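You operate a simulated robot arm through the tools that you are given. There is no shell and no other tool. Be economical: measure what you need, move in short steps, check, and stop when the job is done.

You run a simulated robot arm. Do the job below in one go: nothing can be reset, and whatever is moved stays where it is left.

JOB
Stack the paper weight marked "689 g" from the free corner of the packing table on top of the paper weight labelled "205 g".

It is judged by the outcome, as a careful person would: the job done as asked, and still so three seconds after it is handed in. It fails if anything else is knocked over, pushed out of place, dropped, spilled or broken.

ROBOT AND FRAMES
A 7-joint arm with a two-finger parallel gripper on a trunk, on a base that drives. Base frame: it is fixed to the floor where the robot stands at the start and does not move with it; the origin is under the middle of the robot, x ahead of it, y to its left, z up. Readings come in m, rad, newtons and seconds.
With the tool pointing down near the work surface it reaches from about 0.34 to 0.76 m from the robot's upright axis, wherever it stands. Its first joint turns from -2.007 to 2.007 rad. Payload 3.91 kg.
Tool frame: the origin (TCP) lies between the finger pads and is the grasp point; the fingertips stand 0.03 m ahead of it; z points along the fingers, y is the line along which they close. Largest opening 0.11 m; finger width 0.02, thickness 0.01; the body of the gripper, 0.048 by 0.112 m, starts 0.055 m behind the TCP.
Orientation is that of the tool frame in the base frame, as a unit quaternion [x, y, z, w]. With the fingers straight down and closing along the base's y, the tool's x points along the base's -x, its y along +y and its z along -z.

CONTROLS
- The arm moves only by the tool step_arm. Its argument "commands" is text: rows parted by semicolons, each of 7 numbers parted by spaces: the shift along the tool's x, y, z in units of 150 mm (1.0 is 150 mm), then the turn, a rotation vector about the tool's x, y, z in units of 180 degrees (1.0 is 180 degrees), then the opening, from 0 (shut) to 1 (fully open). In form: x y z ax ay az gripper; .... A call has 1 to 8 rows; each row is the pose to reach, as a shift and turn from the pose commanded when the call began, along the tool's axes at that moment. A call with a number of a shift or a turn outside -1 to 1 is refused whole. A row lasts 0.2 s, in which the tool goes at most 0.05 m and 0.15 rad; a call with a longer step from one row to the next is refused whole, and so is a gripper value outside its range. A pose out of reach is approached as far as the arm can. The call stops where the force on the tool passes 40 N (or 10 N more than at its start, if that is more) or the arm is blocked; 0.2 s more then pass. Each finger travels about 0.108 m/s and halts on what it meets, pressing with about 24 N; the grip force reading is that of the motor and also rises with nothing between the fingers. The clock runs only during rows and for 0.2 s after the last one: add rows that repeat a pose to give the fingers time. The reply holds the time, the measured pose of the TCP, the force on the tool along the base axes, the opening and the grip force, in the units named above and with some noise.
- Cameras (640 x 400 px; columns grow to the right, rows downward): "scene" is now at [0.0327, 0.1321, 1.5904]; the picture's right is [-0.29, -0.96, 0.00], its down [-0.71, 0.22, -0.67] and it looks along [0.64, -0.20, -0.74] (base axes); focal length 249 px, centre (320, 200). "wrist" rides on the gripper at [0.073, 0.017, -0.103] in the tool frame; the picture's right is [-0.23, 0.97, 0.00], its down [-0.76, -0.18, -0.62] and it looks along [-0.61, -0.14, 0.78] (tool axes); focal length 222 px, centre (320, 200).
- grab_frame(camera): a new picture of that camera. It takes no simulated time.
- lift_body(by): slides the trunk up (or, below 0, down) by that many m; the arm and the scene camera ride with it, the base frame stays. It gives what a move gives, with no picture.
- roll_base(legs): drives the robot by 1 to 6 legs, each [ahead, turn to the left] in m and rad, along the robot's own axes; the way and the turn of a leg run together, so that a leg with both is an arc; at most 1.5 m and 3.142 rad a leg. The arm and the cameras ride along, it lands a little off, and it stops where it bumps. It gives what a move gives.
- turn_head(pan, tilt): turns the head with the scene camera to pan (to the left, within 2.705 rad either way) and tilt (down, from -0.506 to 1.204), counted from straight ahead of the robot. It gives what a move gives.
- measure_at(camera, pixels): there is no depth. For up to 12 entries [column, row, z] of the newest picture of that camera ("zoom" is the newest enlarged one), the place [x, y] in the base frame at which the ray of that pixel passes the height z, good to about 0.002 m, but the place of the scene camera against the robot may be out by one fixed shift of up to 0.025 m in any direction. It takes no simulated time.
- inspect(camera, box): a new picture of the part [left, top, right, bottom] of that camera's present view, enlarged. It takes no simulated time.
- sign_off(): hands the job in; it is judged then, once.

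Go step by step. Measure first, check grasps and placings, and put right what went wrong. The budget is 80 turns and 48 pictures, counting those below and the enlarged ones. Unless the task says otherwise, let go and move clear before handing in, and close with one line.

The tools are called after "Call:" as a command line: name --argument value ..., lists and objects as JSON in quotes. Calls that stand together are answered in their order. step_arm: Moves the arm, as the interface text tells. Its arguments: {"type":"object","properties":{"commands":{"type":"string"}},"required":["commands"]} The other tools are called the same way: lift_body (by) slides the trunk up or down; roll_base (legs) drives the base; turn_head (pan, tilt) turns the head that bears the scene camera; grab_frame (camera) takes a picture; measure_at (camera, pixels) gives the place at which the rays of pixels pass given heights; inspect (camera, box) takes an enlarged picture of a part of a camera's view; sign_off () hands the job in.

At the start:

```text
time_s: 0.0
ee_pos: [0.4964, 0.2205, 1.2244]
ee_rot: [0.0, 1.0, -0.001, 0.0]
ft_force: [0.1, -1.1, 0.5]
opening: 0.1099
grip_force: 0.0
trunk travel left (down, up): [-0.7, 0.29]
robot x, y, heading: [-0.002, -0.0024, 0.006]
head pan, tilt: [-0.297, 0.838]
```

scene: 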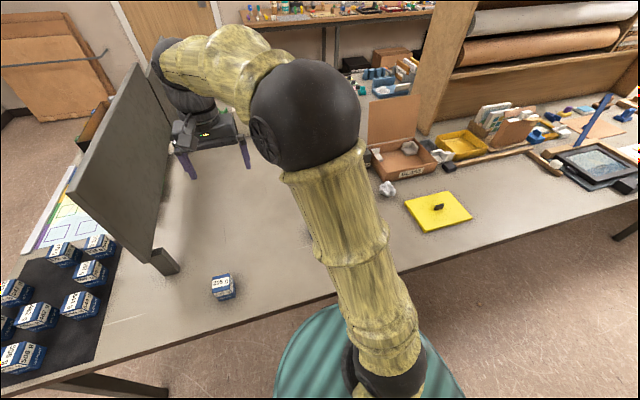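
wrist: 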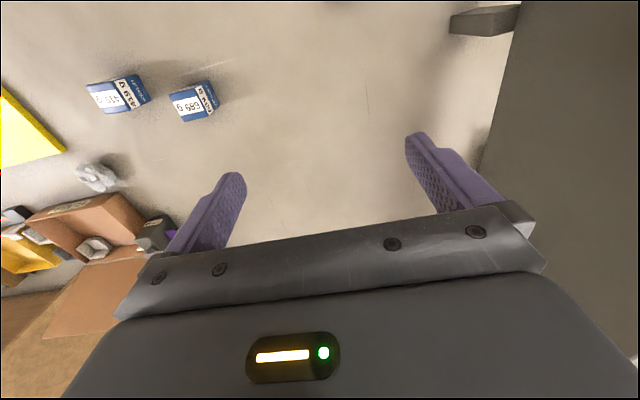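

The wrist view shows two weights, at about (118,95) and (195,100), the latter reading "689 g". The scene view shows one at (222,287) and a group on the black mat at lower left. I'll enlarge these to read the labels.

Call:
inspect --camera "scene" --box '[0, 220, 250, 380]'

Call:
inspect --camera "wrist" --box '[70, 60, 250, 172]'

```text
2.50 times, centred on (125, 300) of scene
```

zoom: 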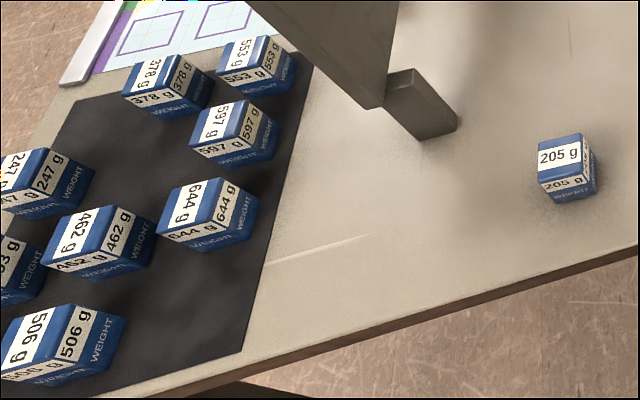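

```text
3.56 times, centred on (160, 116) of wrist
```

zoom: 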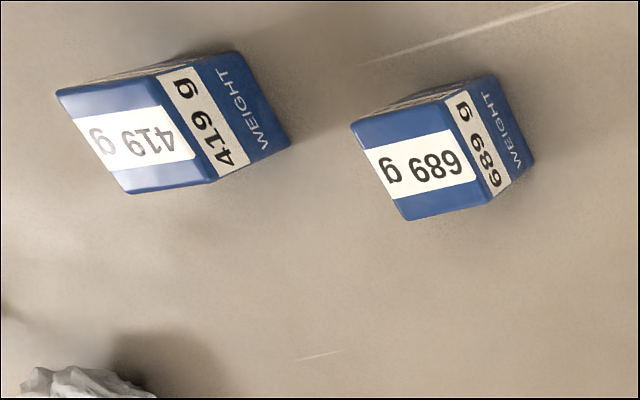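

The lone weight at zoom (567,165) is 205 g, and the wrist view shows 689 g beside 419 g. I'll place both from the wrist and scene cameras.

Call:
measure_at --camera "wrist" --pixels '[[195, 102, 0.88], [195, 102, 0.93], [118, 95, 0.93], [90, 178, 0.9], [480, 20, 0.88]]'

Call:
measure_at --camera "scene" --pixels '[[222, 282, 0.93], [225, 297, 0.88], [387, 189, 0.9], [172, 262, 0.88]]'

Call:
turn_head --pan 0.5 --tilt 0.9

Call:
grab_frame --camera "scene"

```text
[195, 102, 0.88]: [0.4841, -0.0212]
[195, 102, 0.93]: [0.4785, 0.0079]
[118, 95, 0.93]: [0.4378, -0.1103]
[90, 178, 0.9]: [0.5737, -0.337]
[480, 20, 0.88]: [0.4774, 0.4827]
```

```text
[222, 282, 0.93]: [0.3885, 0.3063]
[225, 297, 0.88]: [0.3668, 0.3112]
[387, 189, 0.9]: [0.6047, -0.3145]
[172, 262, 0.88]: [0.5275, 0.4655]
```

```text
time_s: 1.1
ee_pos: [0.4968, 0.2211, 1.2251]
ee_rot: [-0.001, 1.0, -0.001, 0.0]
ft_force: [-0.8, 0.2, -1.5]
opening: 0.1099
grip_force: 0.0
trunk travel left (down, up): [-0.7, 0.29]
robot x, y, heading: [0.0002, 0.0014, -0.002]
head pan, tilt: [0.499, 0.901]
```

```text
43 pictures are left
```

scene: 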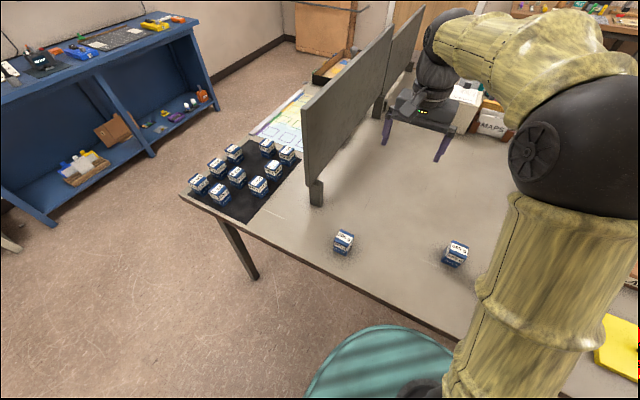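

Now weights show at (343,241) and (456,252), and nine on the mat. I'll read them to be sure there is only one 689 and one 205.

Call:
inspect --camera "scene" --box '[310, 200, 500, 320]'

Call:
measure_at --camera "scene" --pixels '[[456, 255, 0.91], [343, 243, 0.91], [222, 195, 0.88]]'

Call:
inspect --camera "scene" --box '[170, 125, 314, 215]'

```text
3.33 times, centred on (405, 260) of scene
```

zoom: 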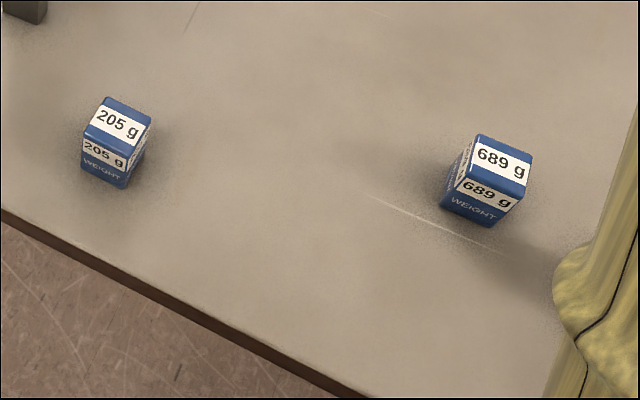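

```text
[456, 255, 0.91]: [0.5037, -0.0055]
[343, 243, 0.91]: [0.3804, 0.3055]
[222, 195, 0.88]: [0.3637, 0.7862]
```

```text
4.44 times, centred on (242, 170) of scene
```

zoom: 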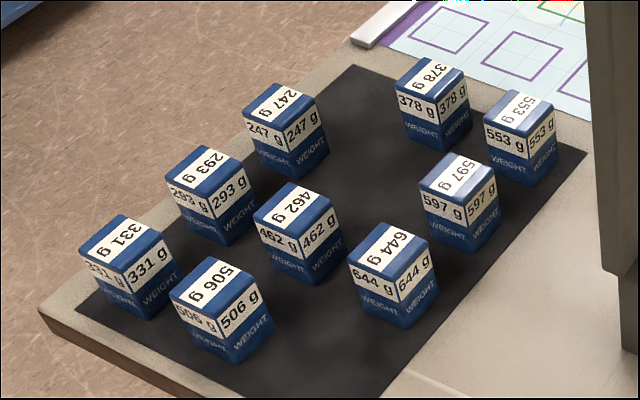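

Exactly one 205 g (near 0.38, 0.31) and one 689 g (near 0.48–0.50, 0.0) are seen. I'll move the hand towards the 689 g weight for a closer wrist view.

Call:
step_arm --commands "0 -0.3 0.1 0 0 0 1; 0 -0.6 0.2 0 0 0 1; 0 -0.9 0.3 0 0 0 1; 0 -1 0.55 0 0 0 1; 0 -1 0.55 0 0 0 1"

Call:
grab_frame --camera "wrist"

```text
time_s: 2.3
ee_pos: [0.4925, 0.0724, 1.141]
ee_rot: [0.0, 1.0, -0.001, 0.001]
ft_force: [-0.5, 0.0, -0.3]
opening: 0.1101
grip_force: 0.0
trunk travel left (down, up): [-0.7, 0.29]
robot x, y, heading: [-0.0023, 0.0009, 0.002]
head pan, tilt: [0.499, 0.901]
```

```text
40 pictures are left
```

wrist: 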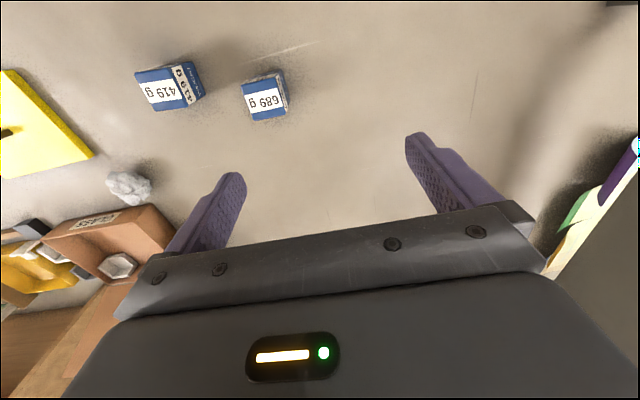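

The 689 g weight is at (263,97). I'll enlarge it to measure its corners and yaw.

Call:
inspect --camera "wrist" --box '[216, 62, 312, 122]'

```text
6.67 times, centred on (264, 92) of wrist
```

zoom: 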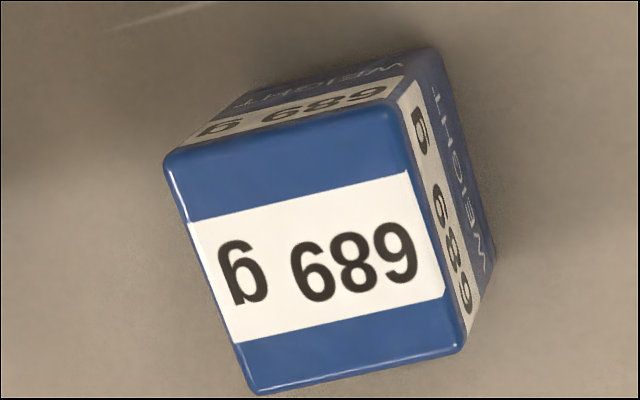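

Top-face corners are at zoom (166,158), (392,102), (465,345), (252,392); bottom corners are at (440,52) and (494,248). I'll measure them at candidate heights.

Call:
measure_at --camera "zoom" --pixels '[[438, 54, 0.88], [493, 250, 0.88], [166, 156, 0.93], [394, 102, 0.93], [465, 347, 0.93], [250, 392, 0.93], [394, 102, 0.92], [465, 347, 0.92], [394, 102, 0.94], [465, 347, 0.94]]'

```text
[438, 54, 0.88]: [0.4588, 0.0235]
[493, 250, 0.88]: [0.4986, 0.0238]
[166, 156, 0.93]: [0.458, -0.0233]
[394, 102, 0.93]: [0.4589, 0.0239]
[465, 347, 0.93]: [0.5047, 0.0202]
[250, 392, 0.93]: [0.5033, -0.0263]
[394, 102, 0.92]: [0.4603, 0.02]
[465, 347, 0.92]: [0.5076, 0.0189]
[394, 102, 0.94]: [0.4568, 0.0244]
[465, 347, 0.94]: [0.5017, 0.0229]
```

The weight is about 0.047 m wide with its top near z 0.93, centred near (0.481, -0.0015) and turned about -0.05 rad. I'll move above it at z ≈ 1.04 and check, and also check the neighbour's clearance.

Call:
measure_at --camera "wrist" --pixels '[[203, 94, 0.88], [197, 64, 0.88], [187, 108, 0.93], [170, 66, 0.93], [136, 74, 0.93]]'

Call:
step_arm --commands "0.03 -0.25 0.15 0 0 0 1; 0.077 -0.493 0.3 0 0 0.016 1; 0.077 -0.493 0.55 0 0 0.016 1; 0.077 -0.493 0.67 0 0 0.016 1; 0.077 -0.493 0.67 0 0 0.016 1"

Call:
grab_frame --camera "wrist"

```text
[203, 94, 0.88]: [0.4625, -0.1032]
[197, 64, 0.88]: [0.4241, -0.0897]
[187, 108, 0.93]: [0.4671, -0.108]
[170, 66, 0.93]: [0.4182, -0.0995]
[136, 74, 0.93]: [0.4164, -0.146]
```

```text
time_s: 3.5
ee_pos: [0.484, -0.0022, 1.0415]
ee_rot: [0.024, 1.0, -0.001, 0.0]
ft_force: [0.0, 0.6, -0.3]
opening: 0.1103
grip_force: 0.0
trunk travel left (down, up): [-0.7, 0.29]
robot x, y, heading: [-0.0001, 0.0, -0.001]
head pan, tilt: [0.499, 0.901]
```

```text
38 pictures are left
```

wrist: 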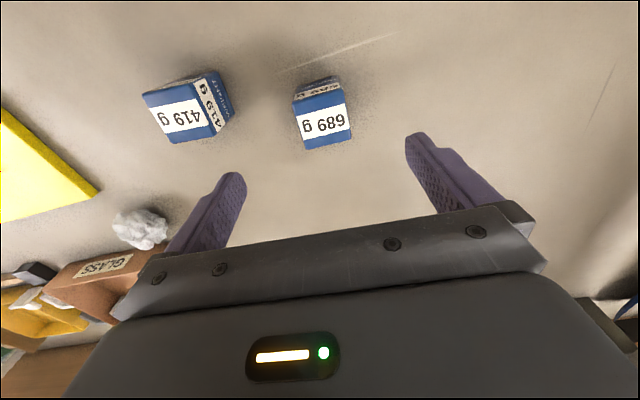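

The 689 g weight now shows at (322,113) roughly between the fingers. I'll measure it once more from here.

Call:
inspect --camera "wrist" --box '[272, 70, 384, 140]'

```text
5.71 times, centred on (328, 105) of wrist
```

zoom: 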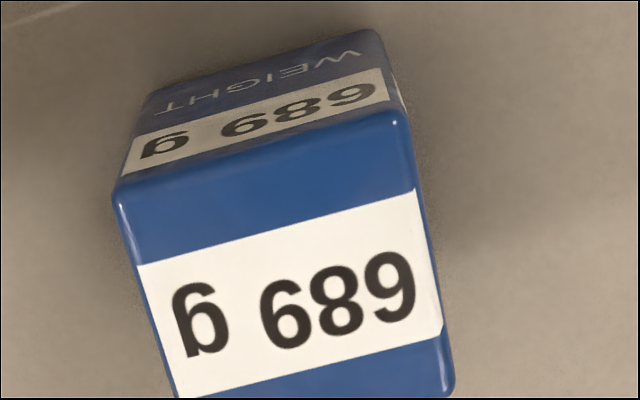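

Call:
measure_at --camera "zoom" --pixels '[[113, 188, 0.93], [404, 110, 0.93], [455, 388, 0.93], [140, 100, 0.88], [381, 33, 0.88], [113, 188, 0.925], [404, 110, 0.925], [113, 188, 0.935], [404, 110, 0.935]]'

Call:
measure_at --camera "wrist" --pixels '[[305, 150, 0.93], [352, 139, 0.93], [292, 103, 0.93], [343, 89, 0.93]]'

```text
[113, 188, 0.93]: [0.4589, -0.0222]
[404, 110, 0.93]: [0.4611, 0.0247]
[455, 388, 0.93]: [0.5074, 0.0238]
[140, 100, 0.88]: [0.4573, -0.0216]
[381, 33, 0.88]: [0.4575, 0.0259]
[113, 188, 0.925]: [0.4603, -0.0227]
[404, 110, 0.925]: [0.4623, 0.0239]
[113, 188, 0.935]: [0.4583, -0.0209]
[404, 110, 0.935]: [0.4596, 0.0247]
```

```text
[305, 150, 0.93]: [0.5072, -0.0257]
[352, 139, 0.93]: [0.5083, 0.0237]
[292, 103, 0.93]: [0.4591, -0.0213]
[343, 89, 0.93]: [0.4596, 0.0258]
```

The weight's centre is about (0.483, 0.001) with its top near 0.932, so the hand is aligned. I'll go straight down to TCP z ≈ 0.917 with the fingers open.

Call:
step_arm --commands "0 0.015 0.25 0 0 0 1; 0 0.015 0.5 0 0 0 1; 0 0.015 0.7 0 0 0 1; 0 0.015 0.83 0 0 0 1; 0 0.015 0.83 0 0 0 1"

Call:
grab_frame --camera "wrist"

```text
time_s: 4.7
ee_pos: [0.4858, -0.0001, 0.9179]
ee_rot: [0.024, 1.0, -0.001, 0.001]
ft_force: [-0.8, 0.0, 0.9]
opening: 0.1102
grip_force: 0.1
trunk travel left (down, up): [-0.7, 0.29]
robot x, y, heading: [0.0036, 0.0013, 0.001]
head pan, tilt: [0.499, 0.901]
```

```text
36 pictures are left
```

wrist: 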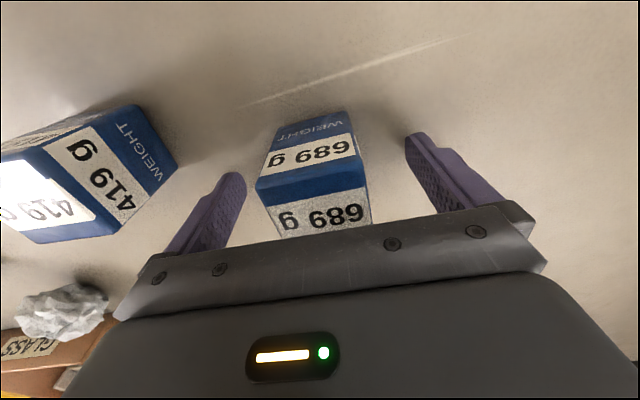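

The weight stands between the fingers (at (310,180)) with no contact. I'll close on it, then lift a little.

Call:
step_arm --commands "0 0 0 0 0 0 0.6; 0 0 0 0 0 0 0.3; 0 0 0 0 0 0 0; 0 0 0 0 0 0 0; 0 0 0 0 0 0 0"

Call:
step_arm --commands "0 0 -0.1 0 0 0 0; 0 0 -0.3 0 0 0 0; 0 0 -0.6 0 0 0 0; 0 0 -0.8 0 0 0 0; 0 0 -0.8 0 0 0 0"

Call:
grab_frame --camera "wrist"

```text
time_s: 5.9
ee_pos: [0.4855, -0.0, 0.9173]
ee_rot: [0.025, 1.0, -0.002, 0.001]
ft_force: [0.1, 1.9, 0.2]
opening: 0.0462
grip_force: 24.1
trunk travel left (down, up): [-0.7, 0.29]
robot x, y, heading: [-0.0001, -0.0009, 0.002]
head pan, tilt: [0.499, 0.901]
```

```text
time_s: 7.1
ee_pos: [0.486, 0.0017, 1.0367]
ee_rot: [0.025, 1.0, -0.001, 0.0]
ft_force: [0.6, 0.1, -5.7]
opening: 0.0462
grip_force: 23.9
trunk travel left (down, up): [-0.7, 0.29]
robot x, y, heading: [-0.0014, 0.0013, 0.004]
head pan, tilt: [0.499, 0.901]
```

```text
35 pictures are left
```

wrist: 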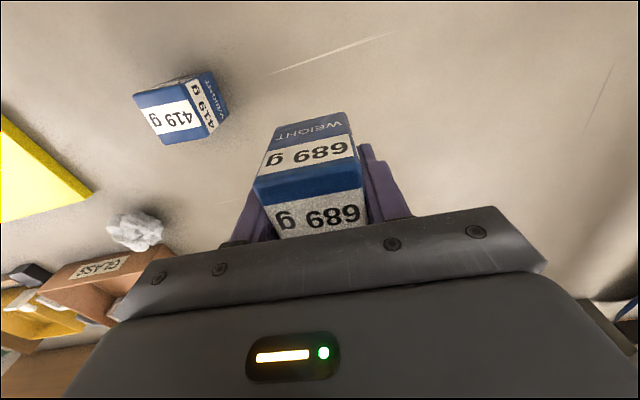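

The 689 g weight is held (opening 0.0462, 5.7 N load), hanging square at (310,180). I'll carry it beside the 205 g weight to measure that one with the wrist camera.

Call:
step_arm --commands "0.1 0.15 -0.1 0 0 0 0; 0.22 0.35 -0.2 0 0 0 0; 0.35 0.56 -0.3 0 0 0 0; 0.48 0.77 -0.3 0 0 0 0; 0.62 0.97 -0.3 0 0 0 0; 0.62 0.97 -0.3 0 0 0 0"

Call:
grab_frame --camera "wrist"

Call:
grab_frame --camera "scene"

```text
time_s: 8.5
ee_pos: [0.403, 0.15, 1.0804]
ee_rot: [0.025, 1.0, 0.0, 0.0]
ft_force: [-0.1, 0.7, -7.2]
opening: 0.0456
grip_force: 23.8
trunk travel left (down, up): [-0.7, 0.29]
robot x, y, heading: [-0.0031, -0.0021, 0.004]
head pan, tilt: [0.499, 0.901]
```

```text
34 pictures are left
```

wrist: 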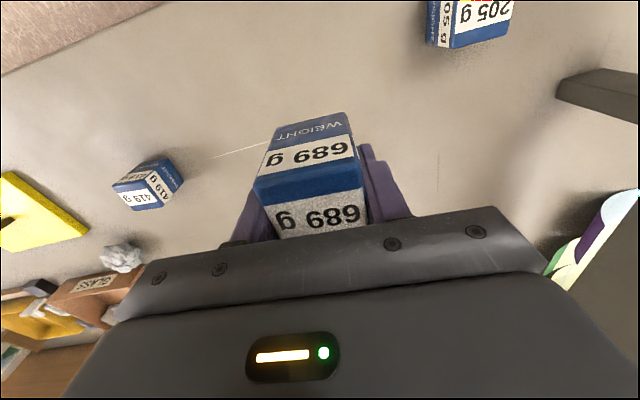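

```text
33 pictures are left
```

scene: 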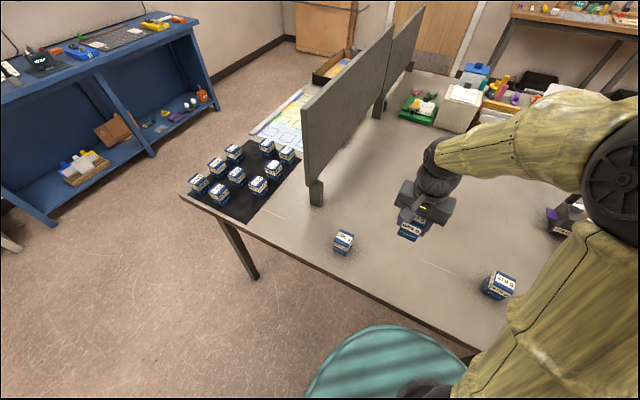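

The 205 g weight is at the top edge of the wrist view (472,20), partly cut off. I'll back off and rise to see it whole.

Call:
step_arm --commands "0.1 0 -0.2 0 0 0 0; 0.2 0 -0.4 0 0 0 0; 0.3 0 -0.6 0 0 0 0; 0.3 0 -0.7 0 0 0 0; 0.3 0 -0.7 0 0 0 0"

Call:
grab_frame --camera "wrist"

Call:
inspect --camera "wrist" --box '[400, 0, 528, 80]'

```text
time_s: 9.7
ee_pos: [0.3547, 0.1508, 1.1892]
ee_rot: [0.025, 1.0, -0.001, 0.0]
ft_force: [0.8, 0.4, -6.7]
opening: 0.0456
grip_force: 24.3
trunk travel left (down, up): [-0.7, 0.29]
robot x, y, heading: [0.0001, -0.0034, -0.004]
head pan, tilt: [0.499, 0.901]
```

```text
32 pictures are left
```

wrist: 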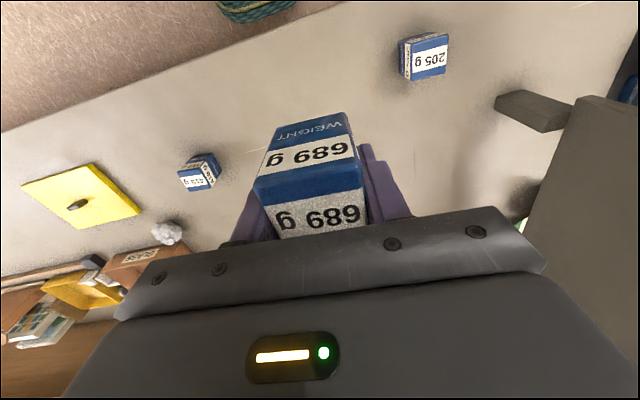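

```text
5.00 times, centred on (464, 40) of wrist
```

zoom: 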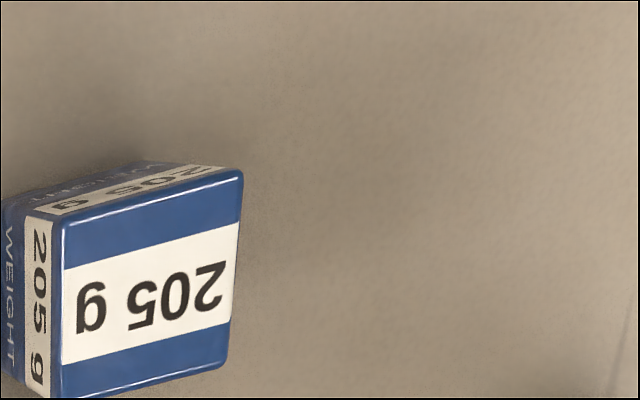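

Call:
measure_at --camera "zoom" --pixels '[[62, 219, 0.93], [243, 171, 0.93], [225, 361, 0.93], [57, 400, 0.93], [2, 203, 0.88], [62, 219, 0.92], [243, 171, 0.92], [225, 361, 0.92], [57, 400, 0.92], [2, 372, 0.88]]'

```text
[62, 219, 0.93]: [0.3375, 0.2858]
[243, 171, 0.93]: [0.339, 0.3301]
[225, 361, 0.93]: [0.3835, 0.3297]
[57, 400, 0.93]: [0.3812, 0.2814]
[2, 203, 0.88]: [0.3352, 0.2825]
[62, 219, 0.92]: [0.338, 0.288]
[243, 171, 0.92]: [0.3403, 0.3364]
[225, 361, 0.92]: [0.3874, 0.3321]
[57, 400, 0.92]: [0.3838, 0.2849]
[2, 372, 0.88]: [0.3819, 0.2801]
```

The 205 g weight is centred near (0.360, 0.307), yaw about -0.05, the same as the held one. I'll carry the 689 g weight over it at height and descend part way.

Call:
step_arm --commands "0 0.25 0 0 0 0 0; 0 0.5 0 0 0 0 0; 0 0.75 0 0 0 0 0; 0 1 0 0 0 0 0; 0 1 0.25 0 0 0 0; 0 1 0.5 0 0 0 0; 0 1 0.8 0 0 0 0; 0 1 0.8 0 0 0 0"

Call:
inspect --camera "scene" --box '[260, 130, 452, 250]'

Call:
grab_frame --camera "wrist"

```text
time_s: 11.5
ee_pos: [0.3616, 0.3002, 1.0675]
ee_rot: [0.025, 1.0, -0.001, 0.0]
ft_force: [-0.2, -0.2, -5.8]
opening: 0.046
grip_force: 23.6
trunk travel left (down, up): [-0.7, 0.29]
robot x, y, heading: [-0.0022, 0.0016, 0.001]
head pan, tilt: [0.499, 0.901]
```

```text
3.33 times, centred on (356, 190) of scene
```

zoom: 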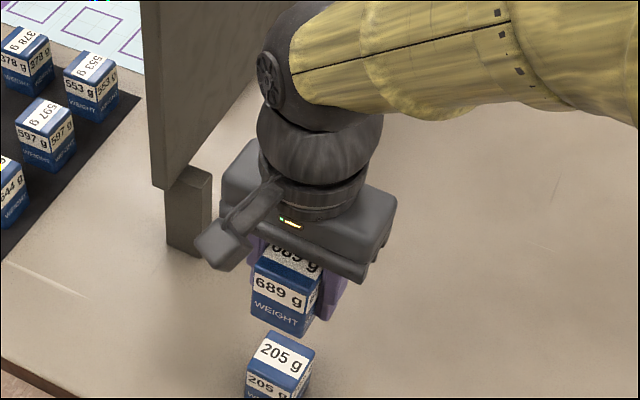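

```text
29 pictures are left
```

wrist: 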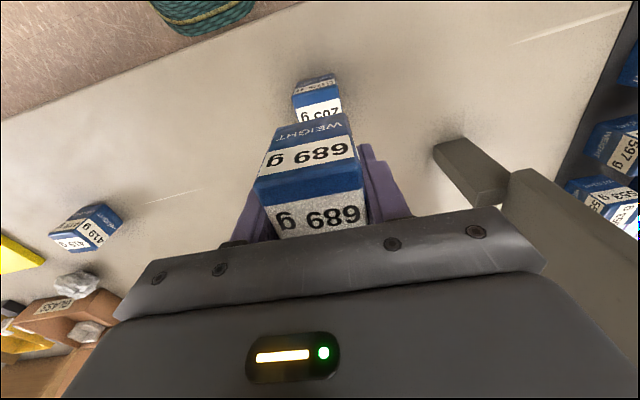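

The 205 g weight peeks out behind the held one at wrist (317,95). I'll enlarge and re-measure its near edge to trim the alignment.

Call:
inspect --camera "wrist" --box '[254, 64, 382, 144]'

```text
5.00 times, centred on (318, 104) of wrist
```

zoom: 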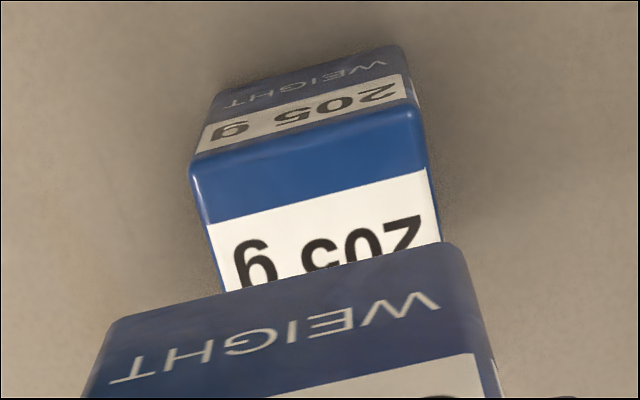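

Call:
measure_at --camera "zoom" --pixels '[[189, 165, 0.93], [416, 105, 0.93], [215, 92, 0.88], [404, 46, 0.88], [112, 322, 1.03], [462, 246, 1.03], [189, 165, 0.935], [416, 105, 0.935], [189, 165, 0.925], [416, 105, 0.925]]'

```text
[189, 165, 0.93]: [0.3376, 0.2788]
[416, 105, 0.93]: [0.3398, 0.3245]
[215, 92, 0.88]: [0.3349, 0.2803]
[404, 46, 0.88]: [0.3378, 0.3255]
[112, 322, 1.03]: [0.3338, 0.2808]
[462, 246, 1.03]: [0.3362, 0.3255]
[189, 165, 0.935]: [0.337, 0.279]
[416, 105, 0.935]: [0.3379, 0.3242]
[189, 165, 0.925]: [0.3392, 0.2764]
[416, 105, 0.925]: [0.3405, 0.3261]
```

In this view the 205 g near edge (x 0.338, y mid 0.302) and the held weight's (x 0.335, y mid 0.303) almost agree. I'll trim x by +3 mm and descend to just above contact.

Call:
step_arm --commands "-0.02 -0.003 0.1 0 0 0 0; -0.02 -0.003 0.3 0 0 0 0; -0.02 -0.003 0.45 0 0 0 0; -0.02 -0.003 0.55 0 0 0 0; -0.02 -0.003 0.6 0 0 0 0; -0.02 -0.003 0.6 0 0 0 0"

Call:
inspect --camera "scene" --box '[292, 175, 404, 245]'

Call:
inspect --camera "wrist" --box '[230, 64, 390, 164]'

```text
time_s: 12.9
ee_pos: [0.3649, 0.3014, 0.9775]
ee_rot: [0.025, 1.0, 0.001, 0.003]
ft_force: [2.9, -1.1, 23.1]
opening: 0.046
grip_force: 23.9
trunk travel left (down, up): [-0.7, 0.29]
robot x, y, heading: [0.0015, 0.0011, -0.004]
head pan, tilt: [0.499, 0.901]
```

```text
5.71 times, centred on (348, 210) of scene
```

zoom: 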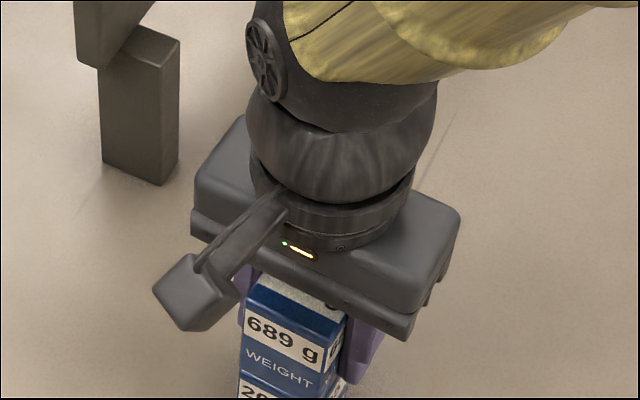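

```text
4.00 times, centred on (310, 114) of wrist
```

zoom: 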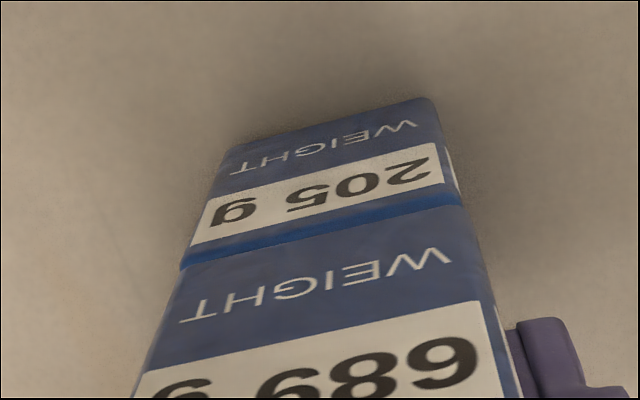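

The weights touch already (23 N up at z 0.9775) and the edges line up in the wrist zoom (right corner ~(462,205), left ~(180,266)). I'll ease off the pressure slightly before opening.

Call:
step_arm --commands "0 0 -0.008 0 0 0 0; 0 0 -0.008 0 0 0 0"

```text
time_s: 13.5
ee_pos: [0.365, 0.3, 0.9775]
ee_rot: [0.025, 1.0, 0.0, 0.001]
ft_force: [2.8, 0.0, 12.1]
opening: 0.0461
grip_force: 23.7
trunk travel left (down, up): [-0.7, 0.29]
robot x, y, heading: [-0.0018, 0.0036, 0.007]
head pan, tilt: [0.499, 0.901]
```

The push fell to 12 N; another 1 mm should bring it near zero with the weight resting. Then I'll open gradually.

Call:
step_arm --commands "0 0 -0.007 0 0 0 0; 0 0 -0.007 0 0 0 0; 0 0 -0.007 0 0 0 0.5; 0 0 -0.007 0 0 0 0.6; 0 0 -0.007 0 0 0 0.8; 0 0 -0.007 0 0 0 1; 0 0 -0.007 0 0 0 1; 0 0 -0.007 0 0 0 1"

Call:
grab_frame --camera "wrist"

```text
time_s: 15.3
ee_pos: [0.3653, 0.3012, 0.9787]
ee_rot: [0.026, 1.0, -0.001, 0.001]
ft_force: [-0.6, 0.0, -0.7]
opening: 0.1099
grip_force: 0.0
trunk travel left (down, up): [-0.7, 0.29]
robot x, y, heading: [0.0012, -0.0033, -0.001]
head pan, tilt: [0.499, 0.901]
```

```text
25 pictures are left
```

wrist: 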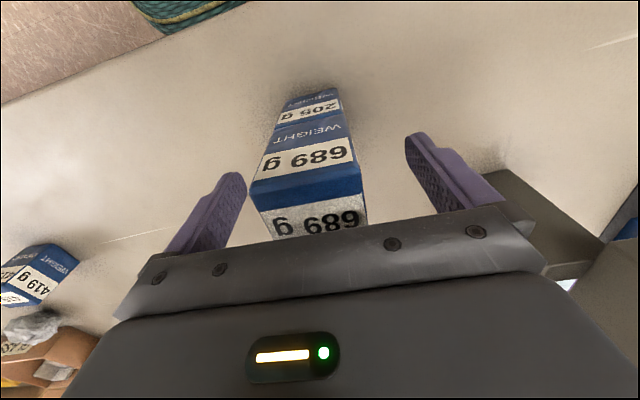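

The fingers are open and the 689 g weight stands squarely on the 205 g one. I'll rise straight up, then check with both cameras.

Call:
step_arm --commands "0 0 -0.15 0 0 0 1; 0 0 -0.4 0 0 0 1; 0 0 -0.7 0 0 0 1; 0 0 -1 0 0 0 1; 0 0 -1 0 0 0 1"

Call:
step_arm --commands "0 -0.3 0 0 0 0 1; 0 -0.6 0 0 0 0 1; 0 -0.9 0 0 0 0 1; 0 -0.9 0 0 0 0 1"

Call:
inspect --camera "scene" --box '[170, 120, 426, 280]'

Call:
grab_frame --camera "wrist"

```text
time_s: 16.5
ee_pos: [0.3669, 0.2993, 1.131]
ee_rot: [0.025, 1.0, 0.0, 0.0]
ft_force: [0.1, -0.2, -0.2]
opening: 0.1099
grip_force: 0.0
trunk travel left (down, up): [-0.7, 0.29]
robot x, y, heading: [-0.0004, 0.0019, -0.003]
head pan, tilt: [0.499, 0.901]
```

```text
time_s: 17.5
ee_pos: [0.3594, 0.1661, 1.1291]
ee_rot: [0.025, 1.0, -0.001, -0.001]
ft_force: [-0.8, -0.3, 1.0]
opening: 0.1101
grip_force: 0.0
trunk travel left (down, up): [-0.7, 0.29]
robot x, y, heading: [-0.002, -0.002, -0.0]
head pan, tilt: [0.499, 0.901]
```

```text
2.50 times, centred on (298, 200) of scene
```

zoom: 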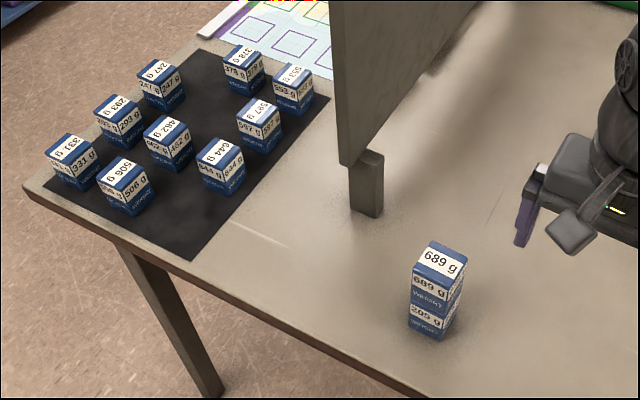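

```text
23 pictures are left
```

wrist: 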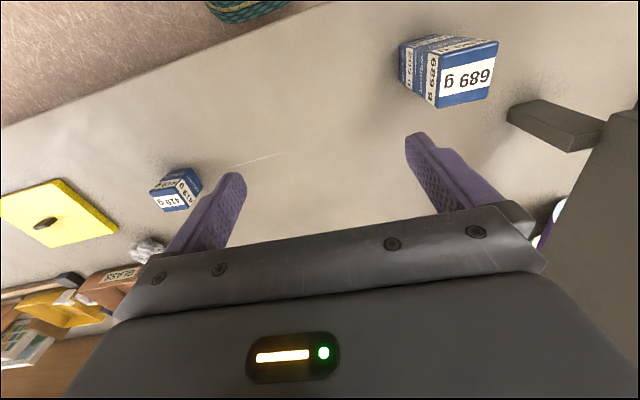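

The zoom shows the 689 g weight squarely on the 205 g one at (437,290), standing still, with the hand clear and the other weights where they were. I'll hand the job in.

Call:
sign_off

```text
The job is handed in.
```

The 689 g paper weight is stacked squarely on the 205 g one, the hand is clear, and nothing else in view was moved.
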